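You operate a simulated robot arm through the tools that you are given. There is no shell and no other tool. Be economical: measure what you need, move in short steps, check, and stop when the job is done.

You are at the controls of a simulated two-armed robot. One attempt, no reset.

Task
Pick up the purple tin with one hand, pass it to the other hand and put it on the bare top of the red bench. Set down upright: purple tin.

It is judged by the outcome, as a careful person would: the job done as asked, and still so three seconds after it is handed in. It fails if anything else is knocked over, pushed out of place, dropped, spilled or broken.

Robot
Two 6-joint arms with two-finger grippers on one trunk, on a base that drives. Base frame: it is fixed to the floor where the robot stands at the start and does not move with it; the origin is under the middle of the robot, x ahead of it, y to its left, z up; the surface under the hand at the start is at about z = 85. Units: cm, rad, N and s.
The left shoulder is at the start at [-3.6, 20, 102.9], the right one opposite. With the tool pointing down near the work surface each hand reaches from about 36 to 92 cm from the robot's upright axis, wherever it stands, measured 20 degrees to its own side. Places, roughly: bare top of the red bench [-280, -280, 100]; purple tin (8x8x10 cm) [70, 0, 90]. Payload 2.54 kg a hand.
Tool frame (each hand has its own): the origin (TCP) lies between the finger pads and is the grasp point; the fingertips stand 3 cm ahead of it; z points along the fingers, y is the line along which they close. Largest opening 11.6 cm; the body of the gripper starts 9.5 cm behind the TCP.
Orientation is told as [roll, pitch, yaw] about the base's x, y, z axes, in that order, counted from this pose: with the fingers straight down and closing along the base's y, the tool's x points along the base's -x, its y along +y and its z along -z.

Tools
- The arms move only by the tool step_arm. It takes "left_plan", "right_plan" or both (then of equal length, played together; a hand with none holds still); each is a list of rows, each an object of numbers (a shift or turn left out is 0, a gripper value left out holds the last): "hand": the gripper command, from -1 (fully open) to 1 (shut), values between in proportion; "x", "y", "z": the shift along the tool's x, y, z in cm; "rx", "ry", "rz": the turn, a rotation vector about the tool's x, y, z in rad. In form: [{"hand": .., "x": .., "y": .., "z": .., "rx": .., "ry": .., "rz": ..}, ...]. A call has 1 to 8 rows; each row shifts and turns the commanded pose from where the row before left it, along the tool's axes as they then stand. Rows are played at 5 a second. More than 5 cm and 0.15 rad between two rows, or a gripper value outside its range, and nothing of the call is played. A pose out of reach is approached as far as the arm can. The call stops where the force on the tool passes 40 N (or 10 N more than at its start, if that is more) or the arm is blocked; 0.2 s more then pass. The fingers move at their own pace (about 15.3 cm/s each) and stop on an object; they squeeze with about 44 N. The grip force told is the motor's: it shows also when the fingers shut on nothing. Time passes only in rows, and 0.2 s behind the last, so rows that do not move let the fingers close. It gives the time, the measured TCP pose, the force on the tool (base axes), the opening and the grip force at its end, in the units of the frame above (readings bear some noise), with the torque about the TCP (base axes, N m) and any sound that the robot's microphone picked up, and new pictures: "show" is both (left out), scene, wrist or none (wrist: the cameras of the hands that moved).
- Cameras (640 x 400 px; columns grow to the right, rows downward): "scene" is now at [-5.74, 16.76, 175.87]; the picture's right is [0.23, -0.95, 0.20], its down [-0.76, -0.31, -0.57] and it looks along [0.60, -0.02, -0.80] (base axes); focal length 284 px, centre (320, 200). "left" rides on the left gripper at [6.9, 1.5, -12.2] in its tool frame; the picture's right is [-0.21, 0.98, 0.00], its down [-0.83, -0.18, -0.53] and it looks along [-0.52, -0.11, 0.85] (tool axes); focal length 251 px, centre (320, 200). "right" rides on the right gripper at [6.9, -1.5, -12.2] in its tool frame; the picture's right is [0.22, 0.98, 0.00], its down [-0.83, 0.18, -0.53] and it looks along [-0.52, 0.11, 0.85] (tool axes); focal length 251 px, centre (320, 200). There is no depth. A picture from a camera that has moved, and an enlarged one, comes with that camera's place and axes in the base frame and with its lens.
- slide_trunk(by): slides the trunk up (or, below 0, down) by that many cm; the arms and the scene camera ride with it, the base frame stays. It gives what a move gives, with no picture.
- roll_base(legs): drives the robot by 1 to 6 legs, each [ahead, left, turn to the left] in cm, cm and rad, along the robot's own axes; the way and the turn of a leg run together, so that a leg with both is an arc; at most 150 cm and 3.142 rad a leg. The arms and the cameras ride along, it lands a little off, and it stops where it bumps. It gives what a move gives, and a new picture of the scene camera.
- pan_tilt(pan, tilt): turns the head with the scene camera to pan (to the left, within 2.496 rad either way) and tilt (down, from -0.506 to 1.204), counted from straight ahead of the robot. It gives what a move gives, and a new picture of the scene camera.
- close_up(camera, box): a new picture of the part [left, top, right, bottom] of that camera's present view, enlarged. The clock stands still meanwhile.
- job_done(): hands the job in; it is judged then, once.

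Go step by step. Nothing tells you exact positions but the pictures and the camera data: compare them with the known pose of the tool, close in by small moves and look again before you grip or let go. The budget is 120 turns and 260 pictures, counting those below and the enlarged ones. Unless the task says otherwise, let go and move clear before handing in, and close with one line.

The tools are called after "Call:" as a command line: name --argument value ..., lists and objects as JSON in quotes. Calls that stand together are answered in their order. step_arm: Moves the arms, as the interface text tells. Its arguments: {"type":"object","properties":{"left_plan":{"type":"array","items":{"type":"object","properties":{"hand":{"type":"number"},"x":{"type":"number"},"y":{"type":"number"},"z":{"type":"number"},"rx":{"type":"number"},"ry":{"type":"number"},"rz":{"type":"number"}}}},"right_plan":{"type":"array","items":{"type":"object","properties":{"hand":{"type":"number"},"x":{"type":"number"},"y":{"type":"number"},"z":{"type":"number"},"rx":{"type":"number"},"ry":{"type":"number"},"rz":{"type":"number"}}}},"show":{"type":"string","enum":["both","scene","wrist","none"]}},"required":[]} The other tools are called the same way: slide_trunk (by) slides the trunk up or down; roll_base (legs) drives the base; pan_tilt (pan, tilt) turns the head that bears the scene camera; close_up (camera, box) takes an enlarged picture of a part of a camera's view; job_done () hands the job in.

At the start:

```text
time: 0.0
left_eef_pos: [43.02, 33.46, 109.81]
left_orientation: [-0.047, -0.056, 0.168]
left_wrist_force: [0.7, 0.9, -0.6]
left_torque: [-0.02, 0.01, -0.01]
left_gripper_width: 11.58
left_finger_force: 0.1
right_eef_pos: [48.53, -12.68, 121.8]
right_orientation: [-0.042, -0.047, 0.169]
right_wrist_force: [0.7, -0.4, -0.1]
right_torque: [-0.03, 0.0, 0.01]
right_gripper_width: 11.58
right_finger_force: 0.0
trunk travel left (down, up): [-20.0, 34.0]
robot x, y, heading: [4.27, -16.76, 0.158]
head pan, tilt: [0.082, 0.986]
```

scene: 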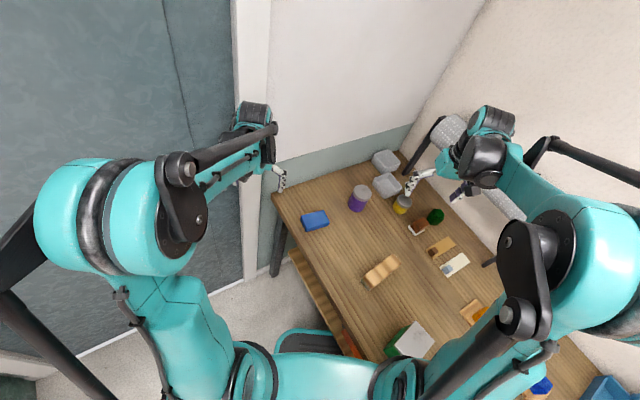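
right: 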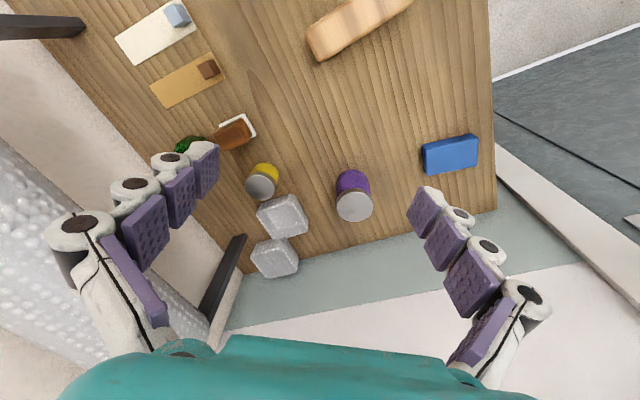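
left: 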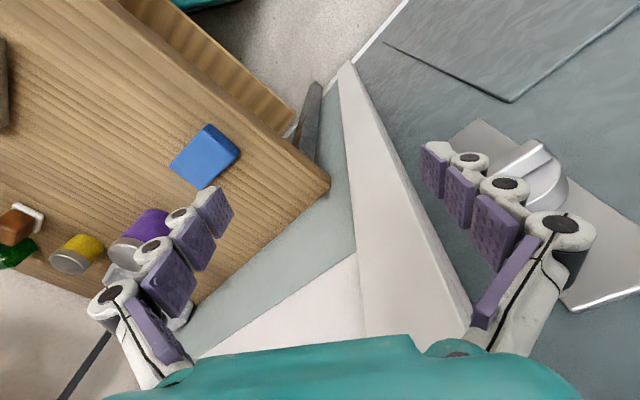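

The tin is near [65, -1, 90], with clear boxes and a yellow can on its right. I'll grip it from above with the left hand, fingers closing fore-aft, and pass it to a forward-tilted right hand. First I move the right hand aside and yaw the left.

Call:
step_arm --left_plan '[{"hand": -1, "rz": 0.15}, {"rz": 0.15}, {"rz": 0.15}, {"rz": 0.15}, {"rz": 0.15}, {"rz": 0.15}, {"rz": 0.15}, {"rz": 0.15}]' --right_plan '[{"hand": -1, "x": 1.05, "y": -1.73}, {"x": 1.05, "y": -1.73}, {"x": 1.05, "y": -1.73}, {"x": 1.05, "y": -1.73}, {"x": 1.05, "y": -1.73}, {"x": 1.05, "y": -1.73}, {"x": 1.05, "y": -1.73}, {"x": 1.05, "y": -1.73}]' --show "scene"

Call:
close_up --camera "scene" --box '[270, 130, 470, 255]'

```text
time: 0.2
left_eef_pos: [44.33, 28.81, 107.62]
left_orientation: [0.311, 0.065, 0.3]
left_wrist_force: [0.4, -1.0, 0.3]
left_torque: [0.01, 0.05, 0.03]
left_gripper_width: 11.59
left_finger_force: 0.0
right_eef_pos: [45.17, -18.17, 114.57]
right_orientation: [0.328, 0.024, 0.321]
right_wrist_force: [0.0, 0.0, 0.3]
right_torque: [-0.01, 0.03, 0.01]
right_gripper_width: 11.57
right_finger_force: 0.2
trunk travel left (down, up): [-20.0, 34.0]
robot x, y, heading: [3.99, -16.98, 0.169]
head pan, tilt: [0.082, 0.986]
stopped in row 1 (right hand): the force on the tool passed its limit at 119 N (the readings are from after the stop); the commanded pose is now the measured one
camera scene: at [-5.85, 17.44, 175.66], right [0.24, -0.95, 0.2], down [-0.76, -0.32, -0.56], along [0.6, -0.02, -0.8], focal length 284 px, centre (320, 200)
```

scene: 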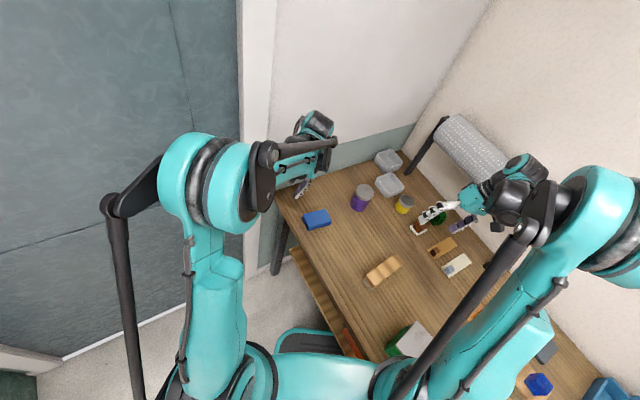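

```text
3.20 times, centred on (370, 192) of scene
camera zoom: at [-5.85, 17.44, 175.66], right [0.24, -0.95, 0.2], down [-0.76, -0.32, -0.56], along [0.6, -0.02, -0.8], focal length 909 px, centre (160, 224)
```

zoom: 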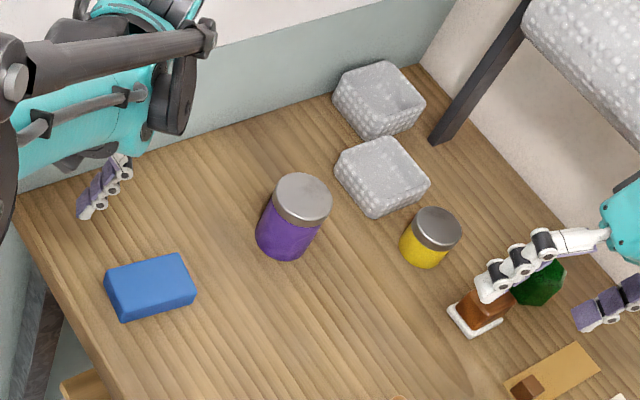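

The first row jerked both arms into another elbow posture, and nothing appears to have been hit. I'll let them settle and check.

Call:
step_arm --left_plan '[{"hand": -1}, {}, {}]' --right_plan '[{"hand": -1}, {}, {}]' --show "both"

```text
time: 0.6
left_eef_pos: [45.71, 23.05, 107.89]
left_orientation: [0.466, 0.065, 0.366]
left_wrist_force: [-0.1, 0.9, -0.2]
left_torque: [-0.15, -0.01, 0.05]
left_gripper_width: 11.6
left_finger_force: 0.0
right_eef_pos: [42.1, -23.39, 111.17]
right_orientation: [0.454, 0.006, 0.366]
right_wrist_force: [0.3, -1.1, 0.3]
right_torque: [0.04, -0.02, -0.03]
right_gripper_width: 11.62
right_finger_force: 0.0
trunk travel left (down, up): [-20.0, 34.0]
robot x, y, heading: [4.15, -17.01, 0.169]
head pan, tilt: [0.082, 0.986]
stopped in row 1 (left hand): the arm was blocked; the commanded pose is now the measured one
camera scene: at [-6.18, 17.99, 175.44], right [0.25, -0.95, 0.21], down [-0.76, -0.32, -0.56], along [0.6, -0.02, -0.8], focal length 284 px, centre (320, 200)
camera right: at [38.05, -32.02, 121.52], right [-0.51, 0.74, 0.43], down [0.8, 0.23, 0.55], along [0.31, 0.63, -0.71], focal length 251 px, centre (320, 200)
camera left: at [41.4, 17.11, 120.05], right [-0.09, 0.9, 0.42], down [0.94, -0.07, 0.34], along [0.34, 0.43, -0.84], focal length 251 px, centre (320, 200)
```

scene: 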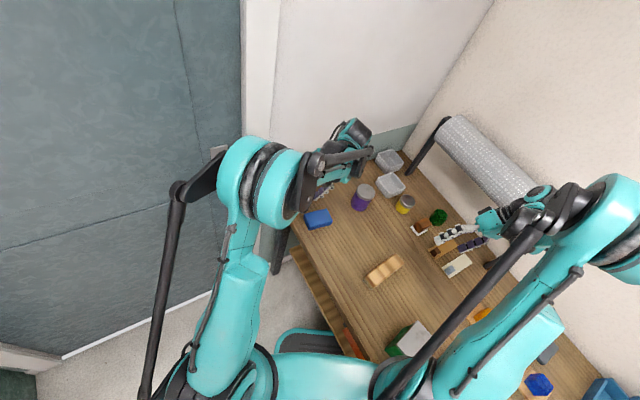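
right: 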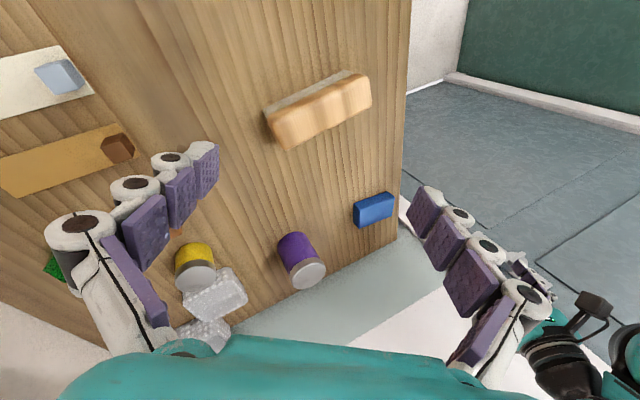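
left: 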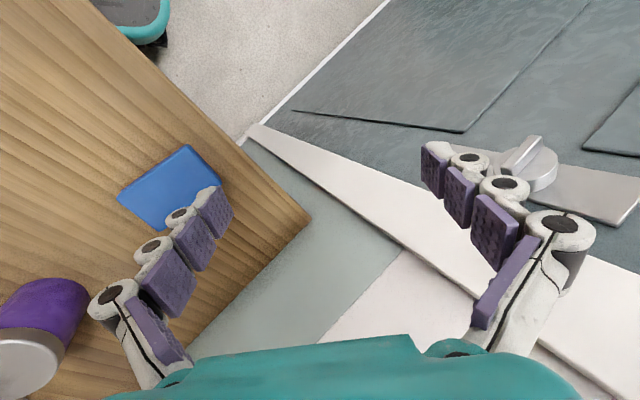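

Both arms are still drifting, so I'll hold again and see whether they come to rest.

Call:
step_arm --left_plan '[{"hand": -1}]' --show "scene"

```text
time: 0.9
left_eef_pos: [48.48, 15.52, 109.42]
left_orientation: [0.564, -0.016, 0.401]
left_wrist_force: [1.3, 2.9, 0.4]
left_torque: [-0.27, 0.09, 0.12]
left_gripper_width: 11.57
left_finger_force: 0.1
right_eef_pos: [42.77, -30.85, 108.62]
right_orientation: [0.469, -0.11, 0.363]
right_wrist_force: [0.5, -0.6, -0.2]
right_torque: [-0.01, 0.05, -0.03]
right_gripper_width: 11.6
right_finger_force: 0.0
trunk travel left (down, up): [-20.0, 34.0]
robot x, y, heading: [3.35, -17.3, 0.171]
head pan, tilt: [0.082, 0.986]
stopped in row 1 (left hand): the arm was blocked; the commanded pose is now the measured one
camera scene: at [-6.45, 18.49, 175.25], right [0.25, -0.95, 0.21], down [-0.76, -0.32, -0.56], along [0.6, -0.02, -0.8], focal length 284 px, centre (320, 200)
```

scene: 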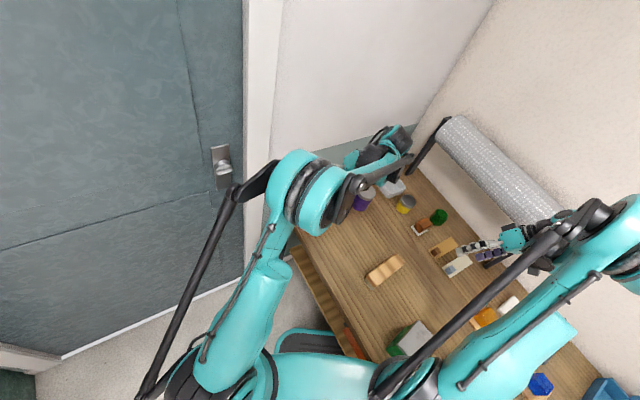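

The arms keep swinging right, possibly still converging on a new joint branch. I'll raise the trunk a little so the hands stay clear of the table, and see whether they settle.

Call:
slide_trunk --by 5

Call:
close_up --camera "scene" --box '[0, 0, 640, 400]'

```text
time: 1.2
left_eef_pos: [54.0, 5.59, 110.75]
left_orientation: [0.625, -0.149, 0.36]
left_wrist_force: [2.1, 4.1, -2.2]
left_torque: [-0.3, 0.23, 0.26]
left_gripper_width: 11.55
left_finger_force: 0.0
right_eef_pos: [45.02, -40.86, 106.92]
right_orientation: [0.491, -0.216, 0.328]
right_wrist_force: [1.1, 1.0, -1.5]
right_torque: [-0.06, 0.16, 0.09]
right_gripper_width: 11.56
right_finger_force: 0.1
trunk travel left (down, up): [-24.4, 29.6]
robot x, y, heading: [0.9, -14.95, 0.156]
head pan, tilt: [0.082, 0.986]
stopped: the arm was blocked; the commanded pose is now the measured one
```

```text
1.00 times, centred on (320, 200) of scene (not enlarged: the box is as wide or as high as the picture)
camera zoom: at [-2.14, 18.45, 176.17], right [0.23, -0.95, 0.19], down [-0.79, -0.3, -0.54], along [0.57, -0.02, -0.82], focal length 284 px, centre (320, 200)
```

zoom: 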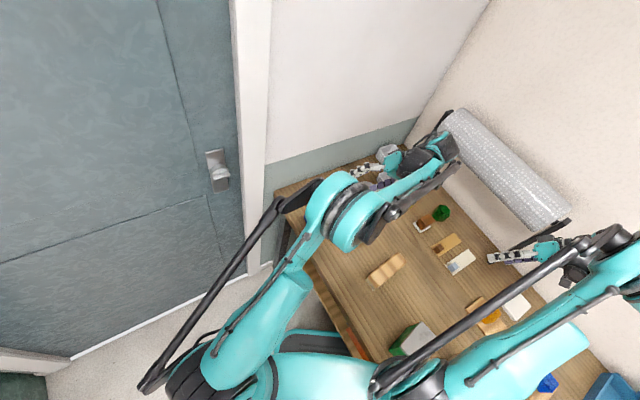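

The hands are still sliding right, so a plain hold doesn't stop them. I'll command a short move back to the left with both to see how the arms respond.

Call:
step_arm --left_plan '[{"y": 4.5}, {"y": 4.5}]' --right_plan '[{"y": 4.5}, {"y": 4.5}]' --show "scene"

```text
time: 1.6
left_eef_pos: [54.96, -3.54, 113.37]
left_orientation: [0.637, -0.322, 0.305]
left_wrist_force: [3.9, 6.9, -0.8]
left_torque: [-0.45, 0.37, 0.3]
left_gripper_width: 11.59
left_finger_force: 0.1
left hand out of reach, approached as far as the arm can: row 1
right_eef_pos: [43.97, -49.93, 107.96]
right_orientation: [0.478, -0.347, 0.259]
right_wrist_force: [3.3, 2.0, -1.0]
right_torque: [-0.18, 0.29, 0.14]
right_gripper_width: 11.59
right_finger_force: 0.1
right hand out of reach, approached as far as the arm can: row 1
trunk travel left (down, up): [-24.4, 29.6]
robot x, y, heading: [0.88, -14.58, 0.13]
head pan, tilt: [0.082, 0.986]
stopped in row 1 (left hand): the arm was blocked; the commanded pose is now the measured one
camera scene: at [-1.37, 20.86, 175.65], right [0.21, -0.96, 0.2], down [-0.8, -0.28, -0.54], along [0.57, -0.05, -0.82], focal length 284 px, centre (320, 200)
```

scene: 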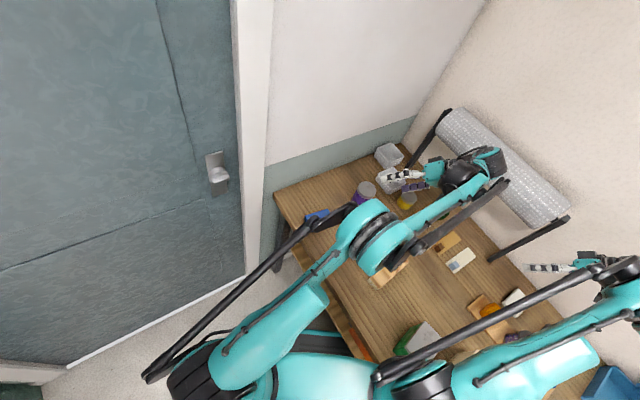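

Both arms keep moving right regardless of the command, and the body itself appears to lean and pivot. I'll back slowly away from the table, so the hands leave the objects, and see what the base does.

Call:
roll_base --legs '[[-15, 0, 0]]'

```text
time: 2.3
left_eef_pos: [48.82, -17.69, 119.53]
left_orientation: [0.752, -0.592, 0.054]
left_wrist_force: [7.3, 7.4, 0.0]
left_torque: [-0.35, 0.56, 0.36]
left_gripper_width: 11.56
left_finger_force: 0.0
right_eef_pos: [40.81, -63.11, 110.72]
right_orientation: [0.551, -0.536, 0.038]
right_wrist_force: [3.5, 1.5, -0.4]
right_torque: [-0.05, 0.25, 0.13]
right_gripper_width: 11.58
right_finger_force: 0.0
trunk travel left (down, up): [-24.4, 29.6]
robot x, y, heading: [1.14, -13.44, 0.162]
head pan, tilt: [0.082, 0.986]
stopped in leg 1: the robot was blocked; the commanded pose is now the measured one
camera scene: at [-2.37, 21.83, 175.42], right [0.24, -0.95, 0.2], down [-0.79, -0.31, -0.54], along [0.57, -0.03, -0.82], focal length 284 px, centre (320, 200)
```

scene: 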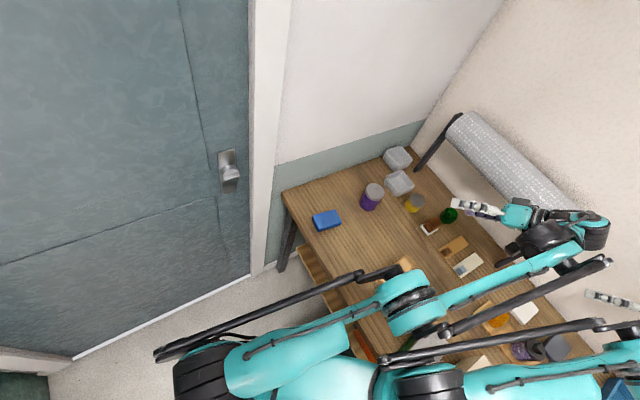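

The base is blocked and the arms keep coasting right at a steady rate. I'll try holding again and check only the numbers.

Call:
step_arm --right_plan '[{}, {}, {}, {}, {}, {}, {}, {}]' --show "none"

Call:
step_arm --left_plan '[{}, {}, {}, {}, {}, {}, {}, {}]' --show "none"

```text
time: 2.6
left_eef_pos: [44.03, -21.61, 126.61]
left_orientation: [0.894, -0.643, -0.161]
left_wrist_force: [0.6, -0.1, 0.0]
left_torque: [-0.06, 0.0, -0.02]
left_gripper_width: 11.59
left_finger_force: 0.0
right_eef_pos: [39.4, -65.97, 115.68]
right_orientation: [0.655, -0.569, -0.118]
right_wrist_force: [2.1, 2.1, 0.6]
right_torque: [-0.12, 0.2, 0.07]
right_gripper_width: 11.57
right_finger_force: 0.0
trunk travel left (down, up): [-24.4, 29.6]
robot x, y, heading: [1.07, -12.61, 0.166]
head pan, tilt: [0.082, 0.986]
stopped in row 1 (left hand): the arm was blocked; the commanded pose is now the measured one
```

```text
time: 3.0
left_eef_pos: [44.74, -20.11, 128.89]
left_orientation: [1.051, -0.622, -0.276]
left_wrist_force: [0.3, 0.5, 0.5]
left_torque: [0.03, -0.04, -0.01]
left_gripper_width: 11.6
left_finger_force: 0.0
right_eef_pos: [38.61, -67.31, 121.72]
right_orientation: [0.772, -0.568, -0.274]
right_wrist_force: [0.4, 0.5, 0.2]
right_torque: [-0.01, 0.02, 0.02]
right_gripper_width: 11.61
right_finger_force: 0.1
trunk travel left (down, up): [-24.4, 29.6]
robot x, y, heading: [0.67, -12.4, 0.18]
head pan, tilt: [0.082, 0.986]
stopped in row 1 (left hand): the arm was blocked; the commanded pose is now the measured one
```

The drift is slowing, so I'll keep holding.

Call:
step_arm --left_plan '[{}, {}, {}, {}, {}, {}, {}, {}]' --show "none"

Call:
step_arm --left_plan '[{}, {}, {}, {}, {}, {}, {}, {}]' --show "scene"

```text
time: 3.3
left_eef_pos: [45.85, -19.41, 131.43]
left_orientation: [1.208, -0.571, -0.371]
left_wrist_force: [-0.9, 0.5, -1.5]
left_torque: [0.01, 0.01, 0.03]
left_gripper_width: 11.61
left_finger_force: 0.0
right_eef_pos: [38.39, -67.44, 127.67]
right_orientation: [0.899, -0.539, -0.411]
right_wrist_force: [1.0, -0.7, -0.7]
right_torque: [-0.02, 0.02, 0.02]
right_gripper_width: 11.56
right_finger_force: 0.0
trunk travel left (down, up): [-24.4, 29.6]
robot x, y, heading: [0.9, -11.66, 0.2]
head pan, tilt: [0.082, 0.986]
stopped in row 1 (left hand): the arm was blocked; the commanded pose is now the measured one
```

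```text
time: 3.6
left_eef_pos: [45.39, -18.22, 133.9]
left_orientation: [1.354, -0.494, -0.449]
left_wrist_force: [-0.4, 0.5, -0.2]
left_torque: [0.05, -0.01, -0.04]
left_gripper_width: 11.56
left_finger_force: 0.1
right_eef_pos: [38.45, -66.18, 133.49]
right_orientation: [1.014, -0.473, -0.529]
right_wrist_force: [0.0, -0.5, -0.1]
right_torque: [0.05, -0.02, 0.0]
right_gripper_width: 11.57
right_finger_force: 0.2
trunk travel left (down, up): [-24.4, 29.6]
robot x, y, heading: [1.0, -11.24, 0.207]
head pan, tilt: [0.082, 0.986]
stopped in row 1 (left hand): the arm was blocked; the commanded pose is now the measured one
camera scene: at [-4.63, 17.61, 176.58], right [0.29, -0.94, 0.16], down [-0.77, -0.33, -0.55], along [0.57, 0.03, -0.82], focal length 284 px, centre (320, 200)
```

scene: 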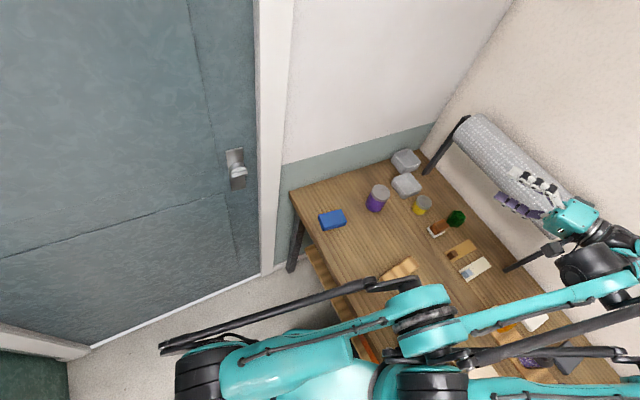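

The body's lean is shrinking and the base is coming back under it, so I'll keep waiting with the arms holding.

Call:
step_arm --left_plan '[{}, {}, {}, {}, {}, {}, {}, {}]' --show "none"

Call:
step_arm --right_plan '[{}, {}, {}, {}, {}, {}, {}, {}]' --show "none"

Call:
step_arm --left_plan '[{}, {}, {}, {}, {}, {}, {}, {}]' --show "scene"

```text
time: 3.9
left_eef_pos: [45.85, -17.88, 136.67]
left_orientation: [1.475, -0.401, -0.492]
left_wrist_force: [0.2, 0.1, -0.3]
left_torque: [0.01, -0.01, -0.01]
left_gripper_width: 11.62
left_finger_force: 0.0
right_eef_pos: [39.46, -65.2, 135.16]
right_orientation: [1.116, -0.387, -0.614]
right_wrist_force: [-0.3, 0.4, -0.9]
right_torque: [0.01, 0.02, 0.02]
right_gripper_width: 11.58
right_finger_force: 0.0
trunk travel left (down, up): [-24.4, 29.6]
robot x, y, heading: [1.47, -10.77, 0.22]
head pan, tilt: [0.082, 0.986]
stopped in row 1 (left hand): the arm was blocked; the commanded pose is now the measured one
```

```text
time: 4.3
left_eef_pos: [44.72, -17.62, 139.03]
left_orientation: [1.588, -0.306, -0.525]
left_wrist_force: [0.2, 0.2, -0.4]
left_torque: [-0.01, 0.02, -0.01]
left_gripper_width: 11.61
left_finger_force: 0.0
right_eef_pos: [40.3, -64.96, 136.39]
right_orientation: [1.202, -0.288, -0.678]
right_wrist_force: [0.1, -0.4, -0.8]
right_torque: [0.01, -0.04, 0.03]
right_gripper_width: 11.62
right_finger_force: 0.1
trunk travel left (down, up): [-24.4, 29.6]
robot x, y, heading: [1.14, -10.53, 0.221]
head pan, tilt: [0.082, 0.986]
stopped in row 1 (left hand): the arm was blocked; the commanded pose is now the measured one
```

```text
time: 4.6
left_eef_pos: [44.8, -17.54, 141.94]
left_orientation: [1.693, -0.207, -0.514]
left_wrist_force: [-1.1, -0.1, 1.0]
left_torque: [0.0, -0.08, -0.01]
left_gripper_width: 11.6
left_finger_force: 0.1
right_eef_pos: [41.23, -63.82, 138.32]
right_orientation: [1.281, -0.184, -0.729]
right_wrist_force: [-0.4, 0.2, -0.7]
right_torque: [0.02, -0.02, 0.04]
right_gripper_width: 11.58
right_finger_force: 0.0
trunk travel left (down, up): [-24.4, 29.6]
robot x, y, heading: [1.45, -10.34, 0.225]
head pan, tilt: [0.082, 0.986]
stopped in row 1 (left hand): the arm was blocked; the commanded pose is now the measured one
camera scene: at [-5.55, 16.58, 176.76], right [0.3, -0.94, 0.16], down [-0.76, -0.34, -0.56], along [0.58, 0.05, -0.82], focal length 284 px, centre (320, 200)
```

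scene: 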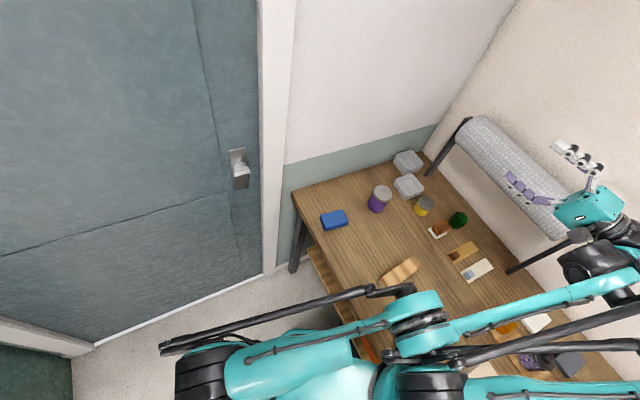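

Now mostly the wrists turn. I'll command both to turn back the other way and see whether they obey.

Call:
step_arm --left_plan '[{"rx": 0.15}, {"rx": 0.15}, {"rx": 0.15}, {"rx": 0.15}]' --right_plan '[{"rx": 0.15}, {"rx": 0.15}, {"rx": 0.15}, {"rx": 0.15}]' --show "none"

Call:
step_arm --right_plan '[{"rx": 0.15}, {"rx": 0.15}, {"rx": 0.15}, {"rx": 0.15}]' --show "none"

```text
time: 4.9
left_eef_pos: [43.87, -17.87, 143.1]
left_orientation: [1.758, -0.11, -0.514]
left_wrist_force: [0.0, -0.3, 0.6]
left_torque: [0.0, -0.03, 0.0]
left_gripper_width: 11.6
left_finger_force: 0.0
left hand out of reach, approached as far as the arm can: row 1
right_eef_pos: [41.48, -63.39, 138.16]
right_orientation: [1.239, -0.059, -0.754]
right_wrist_force: [0.2, 0.6, 1.1]
right_torque: [0.02, 0.02, 0.01]
right_gripper_width: 11.6
right_finger_force: 0.0
trunk travel left (down, up): [-24.4, 29.6]
robot x, y, heading: [1.36, -10.58, 0.224]
head pan, tilt: [0.082, 0.986]
stopped in row 1 (left hand): the arm was blocked; the commanded pose is now the measured one
```

```text
time: 5.2
left_eef_pos: [43.83, -18.01, 146.21]
left_orientation: [1.856, -0.016, -0.472]
left_wrist_force: [-0.1, -0.2, 0.2]
left_torque: [-0.01, -0.02, 0.01]
left_gripper_width: 11.62
left_finger_force: 0.0
right_eef_pos: [42.05, -63.63, 137.77]
right_orientation: [1.261, 0.054, -0.785]
right_wrist_force: [0.1, 0.0, 1.4]
right_torque: [0.0, 0.01, 0.02]
right_gripper_width: 11.59
right_finger_force: 0.1
trunk travel left (down, up): [-24.4, 29.6]
robot x, y, heading: [1.54, -10.25, 0.218]
head pan, tilt: [0.082, 0.986]
stopped in row 1 (right hand): the force on the tool passed its limit at 62 N (the readings are from after the stop); the commanded pose is now the measured one
```

Commands have some effect on the right hand, but the left is always reported out of reach, so the tilted body is likely throwing the arms off. I'll look around the base for what is blocking or tilting it.

Call:
pan_tilt --pan -1.2 --tilt 1.1

Call:
pan_tilt --pan 1.6 --tilt 1.1

```text
time: 6.7
left_eef_pos: [43.65, -18.13, 145.92]
left_orientation: [1.851, -0.018, -0.472]
left_wrist_force: [-0.2, -0.6, 0.2]
left_torque: [-0.01, -0.01, -0.03]
left_gripper_width: 11.59
left_finger_force: 0.0
right_eef_pos: [41.94, -63.83, 137.65]
right_orientation: [1.259, 0.051, -0.785]
right_wrist_force: [0.8, -0.6, -0.9]
right_torque: [0.03, -0.02, 0.0]
right_gripper_width: 11.6
right_finger_force: 0.1
trunk travel left (down, up): [-24.4, 29.6]
robot x, y, heading: [1.16, -10.34, 0.228]
head pan, tilt: [-1.201, 1.1]
camera scene: at [-8.56, 9.36, 176.88], right [-0.83, -0.56, 0.03], down [-0.47, 0.66, -0.59], along [0.31, -0.5, -0.81], focal length 284 px, centre (320, 200)
```

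scene: 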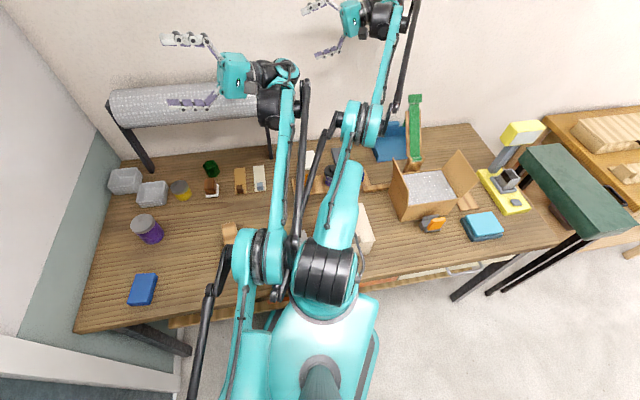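

```text
time: 9.2
left_eef_pos: [43.64, -18.05, 145.71]
left_orientation: [1.851, -0.018, -0.472]
left_wrist_force: [-0.4, -0.3, -0.2]
left_torque: [-0.01, -0.02, -0.04]
left_gripper_width: 11.59
left_finger_force: 0.1
right_eef_pos: [41.82, -63.78, 137.68]
right_orientation: [1.259, 0.051, -0.79]
right_wrist_force: [-0.8, 0.7, -0.4]
right_torque: [0.01, 0.03, 0.03]
right_gripper_width: 11.6
right_finger_force: 0.0
trunk travel left (down, up): [-24.4, 29.6]
robot x, y, heading: [1.04, -10.28, 0.222]
head pan, tilt: [1.6, 1.1]
camera scene: at [-13.48, 20.77, 174.87], right [0.97, 0.25, 0.02], down [0.24, -0.92, -0.31], along [-0.06, 0.3, -0.95], focal length 284 px, centre (320, 200)
```

scene: 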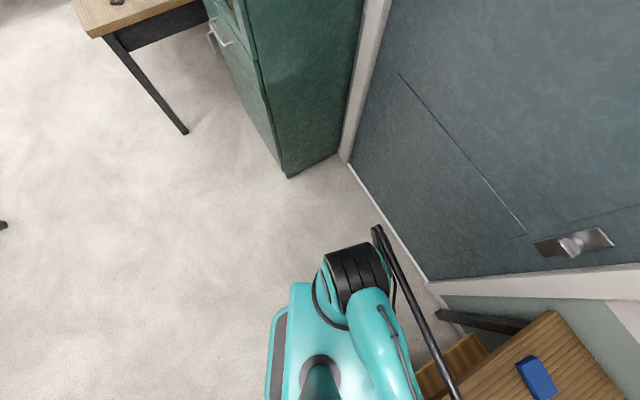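

The arms are now still and nothing on the table has moved. The table edge runs diagonally and the robot's feet are wedged under it, which tilts the body. I'll drive directly away from the table edge.

Call:
roll_base --legs '[[-10.7, 16.9, 0]]'

```text
time: 9.9
left_eef_pos: [42.96, -20.01, 151.0]
left_orientation: [2.082, 0.173, -0.384]
left_wrist_force: [0.5, -0.3, -0.2]
left_torque: [0.0, -0.01, -0.02]
left_gripper_width: 11.58
left_finger_force: 0.0
right_eef_pos: [42.05, -63.1, 141.41]
right_orientation: [1.396, 0.279, -0.821]
right_wrist_force: [-0.4, 0.2, 0.0]
right_torque: [0.04, -0.03, 0.04]
right_gripper_width: 11.59
right_finger_force: 0.1
trunk travel left (down, up): [-24.4, 29.6]
robot x, y, heading: [1.38, -10.24, 0.216]
head pan, tilt: [1.6, 1.1]
stopped in leg 1: the robot was blocked; the commanded pose is now the measured one
camera scene: at [-13.31, 20.93, 174.86], right [0.97, 0.25, 0.02], down [0.24, -0.92, -0.31], along [-0.06, 0.3, -0.95], focal length 284 px, centre (320, 200)
```

scene: 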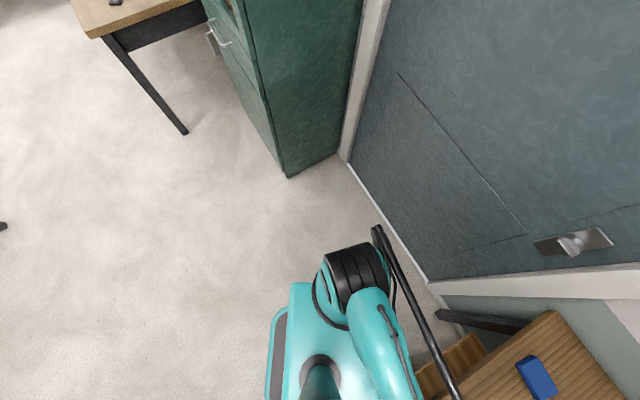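

The base is still blocked. I'll look at where the body meets the table edge.

Call:
pan_tilt --pan -0.5 --tilt 1.204

Call:
close_up --camera "scene" --box '[160, 200, 480, 400]'

Call:
pan_tilt --pan -2.2 --tilt 1.0

```text
time: 11.9
left_eef_pos: [42.93, -19.93, 150.52]
left_orientation: [2.077, 0.17, -0.386]
left_wrist_force: [-0.2, -0.7, -1.0]
left_torque: [0.0, -0.01, 0.02]
left_gripper_width: 11.61
left_finger_force: 0.0
right_eef_pos: [41.54, -63.34, 141.31]
right_orientation: [1.396, 0.277, -0.827]
right_wrist_force: [0.0, -1.1, 0.2]
right_torque: [-0.01, -0.02, 0.0]
right_gripper_width: 11.59
right_finger_force: 0.0
trunk travel left (down, up): [-24.4, 29.6]
robot x, y, heading: [0.96, -10.43, 0.212]
head pan, tilt: [-0.499, 1.201]
camera scene: at [-6.39, 13.34, 175.81], right [-0.28, -0.95, 0.13], down [-0.87, 0.2, -0.45], along [0.4, -0.24, -0.88], focal length 284 px, centre (320, 200)
```

scene: 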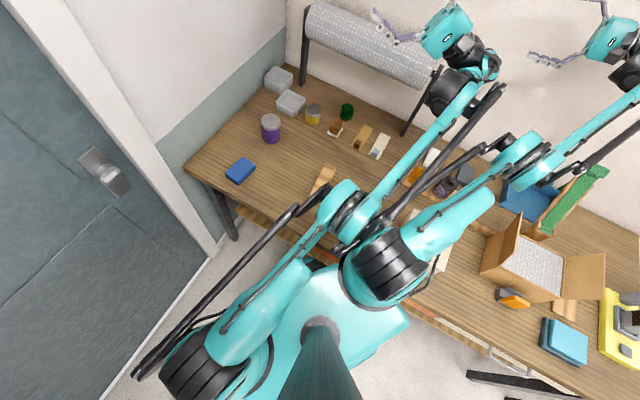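

```text
2.00 times, centred on (320, 300) of scene
camera zoom: at [-6.39, 13.34, 175.81], right [-0.28, -0.95, 0.13], down [-0.87, 0.2, -0.45], along [0.4, -0.24, -0.88], focal length 568 px, centre (320, 0)
```

zoom: 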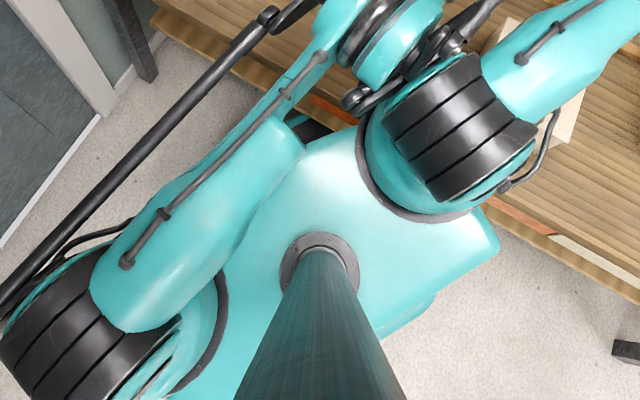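

```text
time: 13.6
left_eef_pos: [42.9, -20.07, 150.49]
left_orientation: [2.077, 0.169, -0.387]
left_wrist_force: [0.0, -0.2, -0.4]
left_torque: [0.0, 0.0, 0.01]
left_gripper_width: 11.61
left_finger_force: 0.1
right_eef_pos: [41.61, -63.25, 141.28]
right_orientation: [1.395, 0.28, -0.827]
right_wrist_force: [0.1, 0.2, 0.4]
right_torque: [-0.02, 0.01, 0.0]
right_gripper_width: 11.59
right_finger_force: 0.1
trunk travel left (down, up): [-24.4, 29.6]
robot x, y, heading: [1.16, -10.32, 0.214]
head pan, tilt: [-2.201, 1.0]
camera scene: at [-14.67, 8.72, 177.29], right [-0.91, 0.39, -0.11], down [0.37, 0.68, -0.63], along [-0.17, -0.61, -0.77], focal length 284 px, centre (320, 200)
```

scene: 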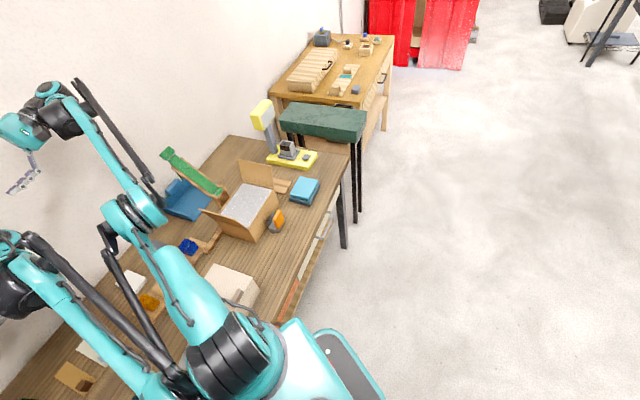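

The trunk rose 4.4 cm earlier but the head only 0.9 cm. The torso seems to be hung up on the table edge with the base off the floor. Raising the trunk more should put the base down and free the torso.

Call:
slide_trunk --by 6

Call:
pan_tilt --pan -0.5 --tilt 1.204

```text
time: 14.0
left_eef_pos: [43.59, -22.6, 151.96]
left_orientation: [2.219, 0.287, -0.322]
left_wrist_force: [1.9, -0.1, -1.4]
left_torque: [0.09, -0.17, 0.16]
left_gripper_width: 11.56
left_finger_force: 0.1
right_eef_pos: [41.91, -64.29, 141.8]
right_orientation: [1.462, 0.42, -0.838]
right_wrist_force: [1.6, -1.7, -2.1]
right_torque: [0.17, -0.08, 0.25]
right_gripper_width: 11.57
right_finger_force: 0.1
trunk travel left (down, up): [-25.8, 28.2]
robot x, y, heading: [-0.53, -8.97, 0.205]
head pan, tilt: [-2.201, 1.0]
stopped: the arm was blocked; the commanded pose is now the measured one
```

```text
time: 15.7
left_eef_pos: [42.64, -22.0, 152.55]
left_orientation: [2.203, 0.266, -0.334]
left_wrist_force: [-0.3, 0.5, -0.5]
left_torque: [-0.03, -0.02, 0.02]
left_gripper_width: 11.59
left_finger_force: 0.0
right_eef_pos: [39.61, -64.65, 142.88]
right_orientation: [1.465, 0.401, -0.863]
right_wrist_force: [0.3, -0.5, -0.4]
right_torque: [-0.02, 0.0, -0.01]
right_gripper_width: 11.59
right_finger_force: 0.1
trunk travel left (down, up): [-25.8, 28.2]
robot x, y, heading: [-0.05, -9.91, 0.188]
head pan, tilt: [-0.499, 1.201]
camera scene: at [-4.18, 13.57, 176.15], right [-0.31, -0.94, 0.13], down [-0.87, 0.22, -0.43], along [0.38, -0.25, -0.89], focal length 284 px, centre (320, 200)
```

scene: 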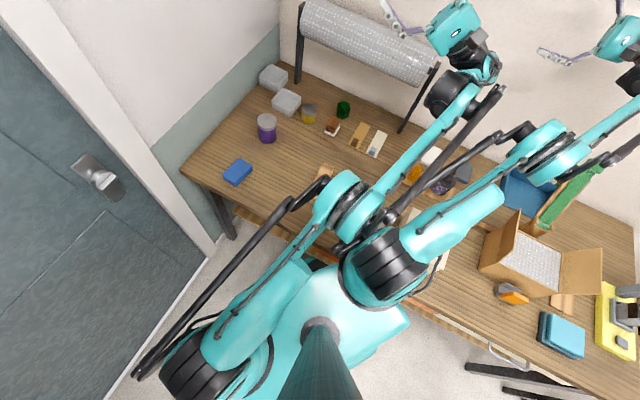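

It works slowly, with the base coming back under the body. I'll keep raising.

Call:
slide_trunk --by 6

Call:
slide_trunk --by 6

Call:
slide_trunk --by 6

Call:
pan_tilt --pan -0.5 --tilt 1.1

```text
time: 16.0
left_eef_pos: [43.18, -23.88, 154.55]
left_orientation: [2.34, 0.345, -0.206]
left_wrist_force: [0.3, 0.0, -0.5]
left_torque: [0.02, 0.0, 0.01]
left_gripper_width: 11.59
left_finger_force: 0.0
right_eef_pos: [38.94, -66.06, 144.04]
right_orientation: [1.552, 0.526, -0.841]
right_wrist_force: [0.3, 0.4, -0.8]
right_torque: [0.04, -0.08, 0.03]
right_gripper_width: 11.62
right_finger_force: 0.1
trunk travel left (down, up): [-26.5, 27.5]
robot x, y, heading: [-0.08, -9.11, 0.195]
head pan, tilt: [-0.499, 1.201]
stopped: the arm was blocked; the commanded pose is now the measured one
```

```text
time: 16.4
left_eef_pos: [43.44, -27.09, 153.05]
left_orientation: [2.492, 0.406, -0.096]
left_wrist_force: [1.2, -0.1, 0.3]
left_torque: [0.02, -0.05, 0.0]
left_gripper_width: 11.62
left_finger_force: 0.1
right_eef_pos: [38.46, -66.92, 145.12]
right_orientation: [1.638, 0.633, -0.806]
right_wrist_force: [0.4, -0.3, -0.9]
right_torque: [0.01, -0.05, 0.06]
right_gripper_width: 11.59
right_finger_force: 0.2
trunk travel left (down, up): [-26.9, 27.1]
robot x, y, heading: [-0.5, -8.01, 0.197]
head pan, tilt: [-0.499, 1.201]
stopped: the arm was blocked; the commanded pose is now the measured one
```

```text
time: 16.7
left_eef_pos: [43.66, -29.01, 155.81]
left_orientation: [2.625, 0.438, 0.019]
left_wrist_force: [-0.8, -0.2, -0.5]
left_torque: [0.01, 0.03, 0.02]
left_gripper_width: 11.56
left_finger_force: 0.0
right_eef_pos: [38.8, -68.33, 145.58]
right_orientation: [1.73, 0.732, -0.745]
right_wrist_force: [-0.7, 0.2, -0.7]
right_torque: [0.06, -0.04, 0.06]
right_gripper_width: 11.59
right_finger_force: 0.1
trunk travel left (down, up): [-27.3, 26.7]
robot x, y, heading: [-0.77, -7.6, 0.206]
head pan, tilt: [-0.499, 1.201]
stopped: the arm was blocked; the commanded pose is now the measured one
```

```text
time: 17.4
left_eef_pos: [43.63, -28.51, 155.88]
left_orientation: [2.61, 0.439, 0.007]
left_wrist_force: [-0.2, 1.1, -0.2]
left_torque: [0.02, -0.02, 0.02]
left_gripper_width: 11.6
left_finger_force: 0.0
right_eef_pos: [38.37, -68.15, 145.81]
right_orientation: [1.719, 0.722, -0.756]
right_wrist_force: [-0.1, 0.4, 0.0]
right_torque: [-0.01, -0.02, 0.01]
right_gripper_width: 11.6
right_finger_force: 0.0
trunk travel left (down, up): [-27.3, 26.7]
robot x, y, heading: [-0.68, -7.71, 0.207]
head pan, tilt: [-0.499, 1.1]
camera scene: at [-2.89, 10.53, 177.67], right [-0.3, -0.95, 0.1], down [-0.84, 0.21, -0.51], along [0.46, -0.24, -0.85], focal length 284 px, centre (320, 200)
```

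scene: 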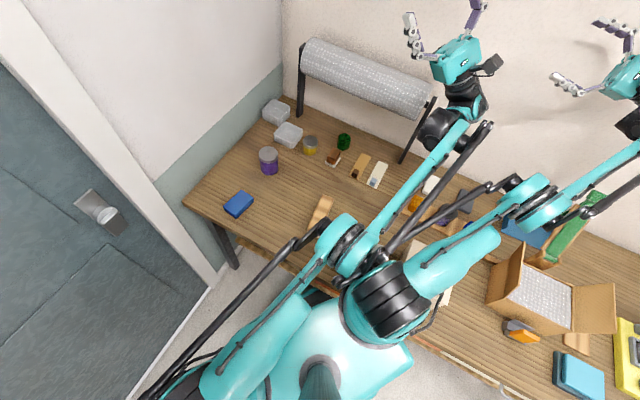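

The lean is down to about 0.1 rad and still shrinking. I'll continue.

Call:
slide_trunk --by 6

Call:
slide_trunk --by 6

Call:
pan_tilt --pan -0.3 --tilt 1.0

```text
time: 17.7
left_eef_pos: [43.35, -31.52, 156.51]
left_orientation: [2.755, 0.464, 0.114]
left_wrist_force: [0.7, 0.0, -0.2]
left_torque: [0.0, -0.05, -0.03]
left_gripper_width: 11.58
left_finger_force: 0.1
right_eef_pos: [38.43, -69.5, 146.51]
right_orientation: [1.824, 0.814, -0.691]
right_wrist_force: [-0.3, -1.1, -0.9]
right_torque: [0.02, -0.02, 0.01]
right_gripper_width: 11.59
right_finger_force: 0.0
trunk travel left (down, up): [-27.5, 26.5]
robot x, y, heading: [-0.68, -7.3, 0.201]
head pan, tilt: [-0.499, 1.1]
stopped: the arm was blocked; the commanded pose is now the measured one
```

```text
time: 18.0
left_eef_pos: [44.51, -33.94, 157.15]
left_orientation: [2.871, 0.474, 0.217]
left_wrist_force: [-0.1, -0.2, 0.2]
left_torque: [0.04, -0.03, 0.03]
left_gripper_width: 11.58
left_finger_force: 0.1
right_eef_pos: [38.79, -71.35, 146.53]
right_orientation: [1.923, 0.886, -0.619]
right_wrist_force: [-0.7, 0.2, -0.8]
right_torque: [0.04, -0.05, 0.0]
right_gripper_width: 11.6
right_finger_force: 0.1
trunk travel left (down, up): [-27.9, 26.1]
robot x, y, heading: [-0.84, -5.93, 0.208]
head pan, tilt: [-0.499, 1.1]
stopped: the arm was blocked; the commanded pose is now the measured one
```

```text
time: 18.7
left_eef_pos: [44.37, -33.37, 157.06]
left_orientation: [2.852, 0.475, 0.207]
left_wrist_force: [0.6, -0.7, -0.1]
left_torque: [-0.02, 0.01, -0.02]
left_gripper_width: 11.59
left_finger_force: 0.2
right_eef_pos: [38.65, -70.92, 146.9]
right_orientation: [1.912, 0.876, -0.631]
right_wrist_force: [0.4, 0.3, 0.4]
right_torque: [0.03, 0.02, 0.05]
right_gripper_width: 11.57
right_finger_force: 0.0
trunk travel left (down, up): [-27.9, 26.1]
robot x, y, heading: [-0.38, -6.55, 0.204]
head pan, tilt: [-0.3, 1.0]
camera scene: at [-1.61, 9.29, 178.84], right [-0.1, -0.99, 0.09], down [-0.82, 0.03, -0.57], along [0.56, -0.13, -0.82], focal length 284 px, centre (320, 200)
```

scene: 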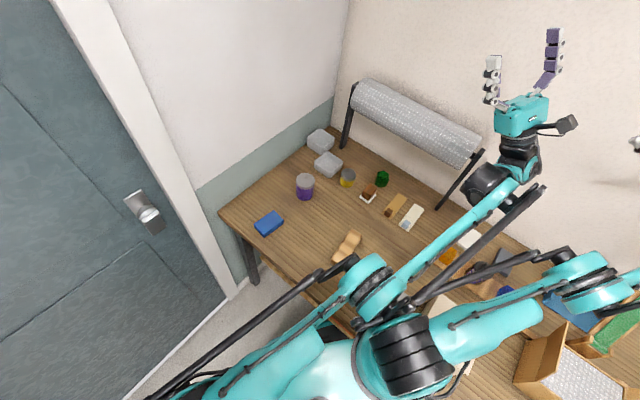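

Still progressing. I'll try a small drive away from the table now that the base carries more of the weight.

Call:
roll_base --legs '[[-8, 13, 0]]'

Call:
slide_trunk --by 10

```text
time: 19.5
left_eef_pos: [45.27, -37.17, 157.74]
left_orientation: [3.062, 0.466, 0.382]
left_wrist_force: [0.1, -0.2, 0.7]
left_torque: [0.01, -0.01, -0.02]
left_gripper_width: 11.59
left_finger_force: 0.0
right_eef_pos: [39.48, -73.1, 147.5]
right_orientation: [2.126, 0.989, -0.457]
right_wrist_force: [0.1, 0.1, -0.4]
right_torque: [0.06, -0.04, -0.01]
right_gripper_width: 11.59
right_finger_force: 0.0
trunk travel left (down, up): [-27.9, 26.1]
robot x, y, heading: [-0.8, -5.34, 0.214]
head pan, tilt: [-0.3, 1.0]
stopped in leg 1: the robot was blocked; the commanded pose is now the measured one
camera scene: at [-1.51, 7.41, 179.28], right [-0.09, -0.99, 0.08], down [-0.82, 0.03, -0.57], along [0.56, -0.11, -0.82], focal length 284 px, centre (320, 200)
```

scene: 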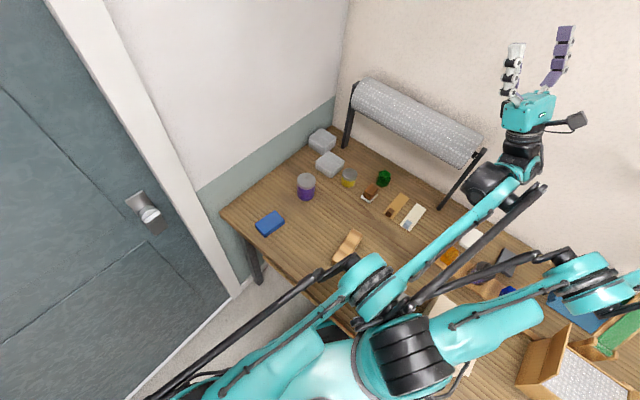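

```text
time: 19.8
left_eef_pos: [45.12, -39.28, 156.95]
left_orientation: [-3.132, 0.455, 0.439]
left_wrist_force: [0.7, 0.4, -0.3]
left_torque: [-0.03, -0.05, 0.0]
left_gripper_width: 11.58
left_finger_force: 0.0
right_eef_pos: [39.68, -74.04, 147.76]
right_orientation: [2.241, 1.033, -0.37]
right_wrist_force: [0.3, -0.5, 0.3]
right_torque: [0.04, -0.05, 0.03]
right_gripper_width: 11.58
right_finger_force: 0.1
trunk travel left (down, up): [-28.6, 25.4]
robot x, y, heading: [-1.37, -4.82, 0.214]
head pan, tilt: [-0.3, 1.0]
stopped: the arm was blocked; the commanded pose is now the measured one
```

The lean is still decreasing, so I'll keep raising.

Call:
slide_trunk --by 10

Call:
slide_trunk --by 10

Call:
slide_trunk --by 10

Call:
pan_tilt --pan -0.5 --tilt 0.9

```text
time: 20.1
left_eef_pos: [46.25, -40.67, 156.97]
left_orientation: [-3.068, 0.441, 0.502]
left_wrist_force: [0.7, 0.1, -0.7]
left_torque: [-0.02, -0.04, 0.0]
left_gripper_width: 11.59
left_finger_force: 0.0
right_eef_pos: [40.36, -75.49, 146.99]
right_orientation: [2.342, 1.06, -0.28]
right_wrist_force: [-2.6, 1.9, 3.0]
right_torque: [-0.2, -0.13, -0.16]
right_gripper_width: 11.47
right_finger_force: 0.0
trunk travel left (down, up): [-29.0, 25.0]
robot x, y, heading: [-1.2, -3.76, 0.214]
head pan, tilt: [-0.3, 1.0]
stopped: the arm was blocked; the commanded pose is now the measured one
```

```text
time: 20.5
left_eef_pos: [46.28, -42.24, 155.33]
left_orientation: [-3.017, 0.431, 0.532]
left_wrist_force: [0.6, 0.2, -1.3]
left_torque: [0.02, 0.0, -0.01]
left_gripper_width: 11.59
left_finger_force: 0.1
right_eef_pos: [40.1, -76.12, 147.3]
right_orientation: [2.422, 1.076, -0.216]
right_wrist_force: [-22.5, 16.5, 16.6]
right_torque: [-1.41, 0.02, -2.03]
right_gripper_width: 10.76
right_finger_force: 0.1
trunk travel left (down, up): [-29.4, 24.6]
robot x, y, heading: [-1.7, -2.96, 0.212]
head pan, tilt: [-0.3, 1.0]
stopped: the arm was blocked; the commanded pose is now the measured one
```

```text
time: 20.8
left_eef_pos: [46.89, -43.11, 156.18]
left_orientation: [-2.986, 0.421, 0.561]
left_wrist_force: [-0.1, 0.1, -1.1]
left_torque: [-0.03, 0.02, -0.01]
left_gripper_width: 11.58
left_finger_force: 0.1
right_eef_pos: [39.86, -77.14, 146.76]
right_orientation: [2.473, 1.074, -0.171]
right_wrist_force: [-44.8, 37.8, 34.3]
right_torque: [-2.68, 0.18, -3.68]
right_gripper_width: 9.15
right_finger_force: 0.0
trunk travel left (down, up): [-29.8, 24.2]
robot x, y, heading: [-1.76, -2.45, 0.217]
head pan, tilt: [-0.3, 1.0]
stopped: the arm was blocked; the commanded pose is now the measured one
```

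```text
time: 21.5
left_eef_pos: [47.02, -42.8, 156.18]
left_orientation: [-2.994, 0.426, 0.559]
left_wrist_force: [0.0, -0.5, -0.4]
left_torque: [0.02, 0.03, -0.01]
left_gripper_width: 11.63
left_finger_force: 0.1
right_eef_pos: [39.84, -76.96, 146.57]
right_orientation: [2.461, 1.083, -0.179]
right_wrist_force: [-64.2, 38.7, 14.3]
right_torque: [-1.11, 0.04, -5.59]
right_gripper_width: 9.52
right_finger_force: 0.1
trunk travel left (down, up): [-29.8, 24.2]
robot x, y, heading: [-2.2, -2.76, 0.212]
head pan, tilt: [-0.499, 0.901]
camera scene: at [-0.2, 2.44, 180.89], right [-0.28, -0.96, 0.04], down [-0.74, 0.19, -0.64], along [0.61, -0.21, -0.77], focal length 284 px, centre (320, 200)
```

scene: 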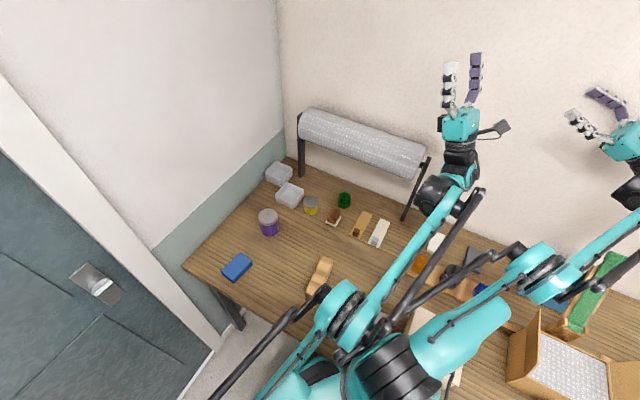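

The body is nearly upright now, at about 0.04 rad. The right fingertips touch the wall, so I'll pull that hand back, which also tests whether the arms obey.

Call:
step_arm --right_plan '[{"x": 1.5, "y": -3.5, "z": -0.8}, {"x": 1.5, "y": -3.5, "z": -0.8}, {"x": 1.5, "y": -3.5, "z": -0.8}]' --show "scene"

```text
time: 21.9
left_eef_pos: [47.22, -43.83, 154.23]
left_orientation: [-2.959, 0.412, 0.586]
left_wrist_force: [0.3, 0.1, 0.9]
left_torque: [-0.04, 0.0, 0.0]
left_gripper_width: 11.59
left_finger_force: 0.0
right_eef_pos: [39.68, -77.52, 146.67]
right_orientation: [2.527, 1.096, -0.112]
right_wrist_force: [-42.7, 41.9, -24.5]
right_torque: [1.95, -0.08, -3.59]
right_gripper_width: 8.74
right_finger_force: 0.1
trunk travel left (down, up): [-29.8, 24.2]
robot x, y, heading: [-2.14, -2.18, 0.219]
head pan, tilt: [-0.499, 0.901]
stopped in row 1 (left hand): the arm was blocked; the commanded pose is now the measured one
camera scene: at [-0.33, 1.38, 181.05], right [-0.28, -0.96, 0.03], down [-0.74, 0.2, -0.64], along [0.61, -0.2, -0.77], focal length 284 px, centre (320, 200)
```

scene: 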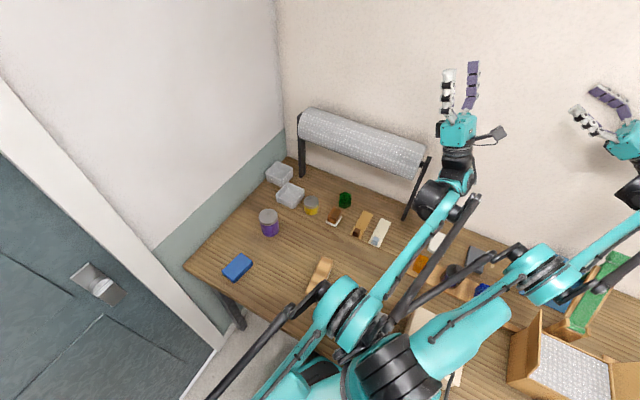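

The lean is almost gone. I'll try driving away from the table again.

Call:
roll_base --legs '[[-8, 12, 0]]'

Call:
slide_trunk --by 5

```text
time: 22.6
left_eef_pos: [47.69, -44.65, 154.11]
left_orientation: [-2.925, 0.401, 0.612]
left_wrist_force: [0.3, -0.4, 0.2]
left_torque: [-0.06, 0.02, -0.02]
left_gripper_width: 11.63
left_finger_force: 0.1
right_eef_pos: [39.17, -78.48, 144.51]
right_orientation: [2.563, 1.067, -0.069]
right_wrist_force: [-38.2, 49.8, 26.9]
right_torque: [-2.03, 0.59, -3.02]
right_gripper_width: 8.02
right_finger_force: 0.1
trunk travel left (down, up): [-29.8, 24.2]
robot x, y, heading: [-2.24, -1.13, 0.216]
head pan, tilt: [-0.499, 0.901]
stopped in leg 1: the force on the tool passed its limit at 90 N (the readings are from after the stop); the commanded pose is now the measured one
camera scene: at [-0.22, 0.51, 181.19], right [-0.28, -0.96, 0.02], down [-0.74, 0.2, -0.64], along [0.61, -0.19, -0.77], focal length 284 px, centre (320, 200)
```

scene: 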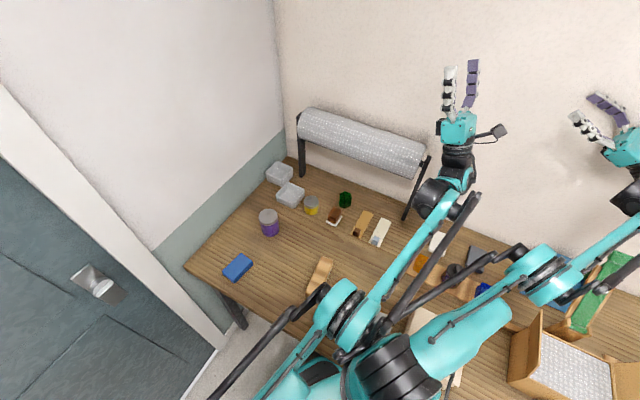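

```text
time: 22.9
left_eef_pos: [47.97, -45.14, 153.91]
left_orientation: [-2.918, 0.4, 0.613]
left_wrist_force: [-0.5, 0.2, 0.0]
left_torque: [0.03, -0.01, 0.02]
left_gripper_width: 11.61
left_finger_force: 0.0
right_eef_pos: [38.84, -78.77, 143.9]
right_orientation: [2.567, 1.058, -0.06]
right_wrist_force: [-46.6, 52.8, 20.0]
right_torque: [-0.99, 0.02, -3.35]
right_gripper_width: 7.89
right_finger_force: 0.1
trunk travel left (down, up): [-30.5, 23.5]
robot x, y, heading: [-2.01, -1.03, 0.215]
head pan, tilt: [-0.499, 0.901]
stopped: the force on the tool passed its limit at 84 N (the readings are from after the stop); the commanded pose is now the measured one
```

Drift has become tiny as the body came upright. I'll pull the right hand off the wall.

Call:
step_arm --right_plan '[{"x": 2.2, "y": -3.4}, {"x": 2.2, "y": -3.4}, {"x": 2.2, "y": -3.4}, {"x": 2.2, "y": -3.4}]' --show "scene"

```text
time: 24.1
left_eef_pos: [48.83, -44.58, 153.86]
left_orientation: [-2.918, 0.396, 0.633]
left_wrist_force: [-0.3, -0.3, -1.2]
left_torque: [-0.07, 0.01, 0.04]
left_gripper_width: 11.6
left_finger_force: 0.0
right_eef_pos: [29.5, -66.92, 147.7]
right_orientation: [2.585, 1.064, -0.048]
right_wrist_force: [-1.0, -0.1, -1.4]
right_torque: [-0.01, -0.05, 0.03]
right_gripper_width: 11.62
right_finger_force: 0.0
trunk travel left (down, up): [-30.5, 23.5]
robot x, y, heading: [-2.0, -0.3, 0.222]
head pan, tilt: [-0.499, 0.901]
stopped in row 4 (right hand): the arm was blocked; the commanded pose is now the measured one
camera scene: at [-0.14, -0.76, 181.37], right [-0.27, -0.96, 0.01], down [-0.75, 0.2, -0.63], along [0.61, -0.18, -0.77], focal length 284 px, centre (320, 200)
```

scene: 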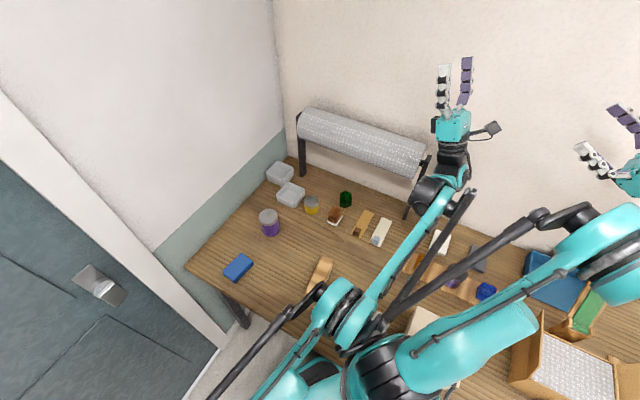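

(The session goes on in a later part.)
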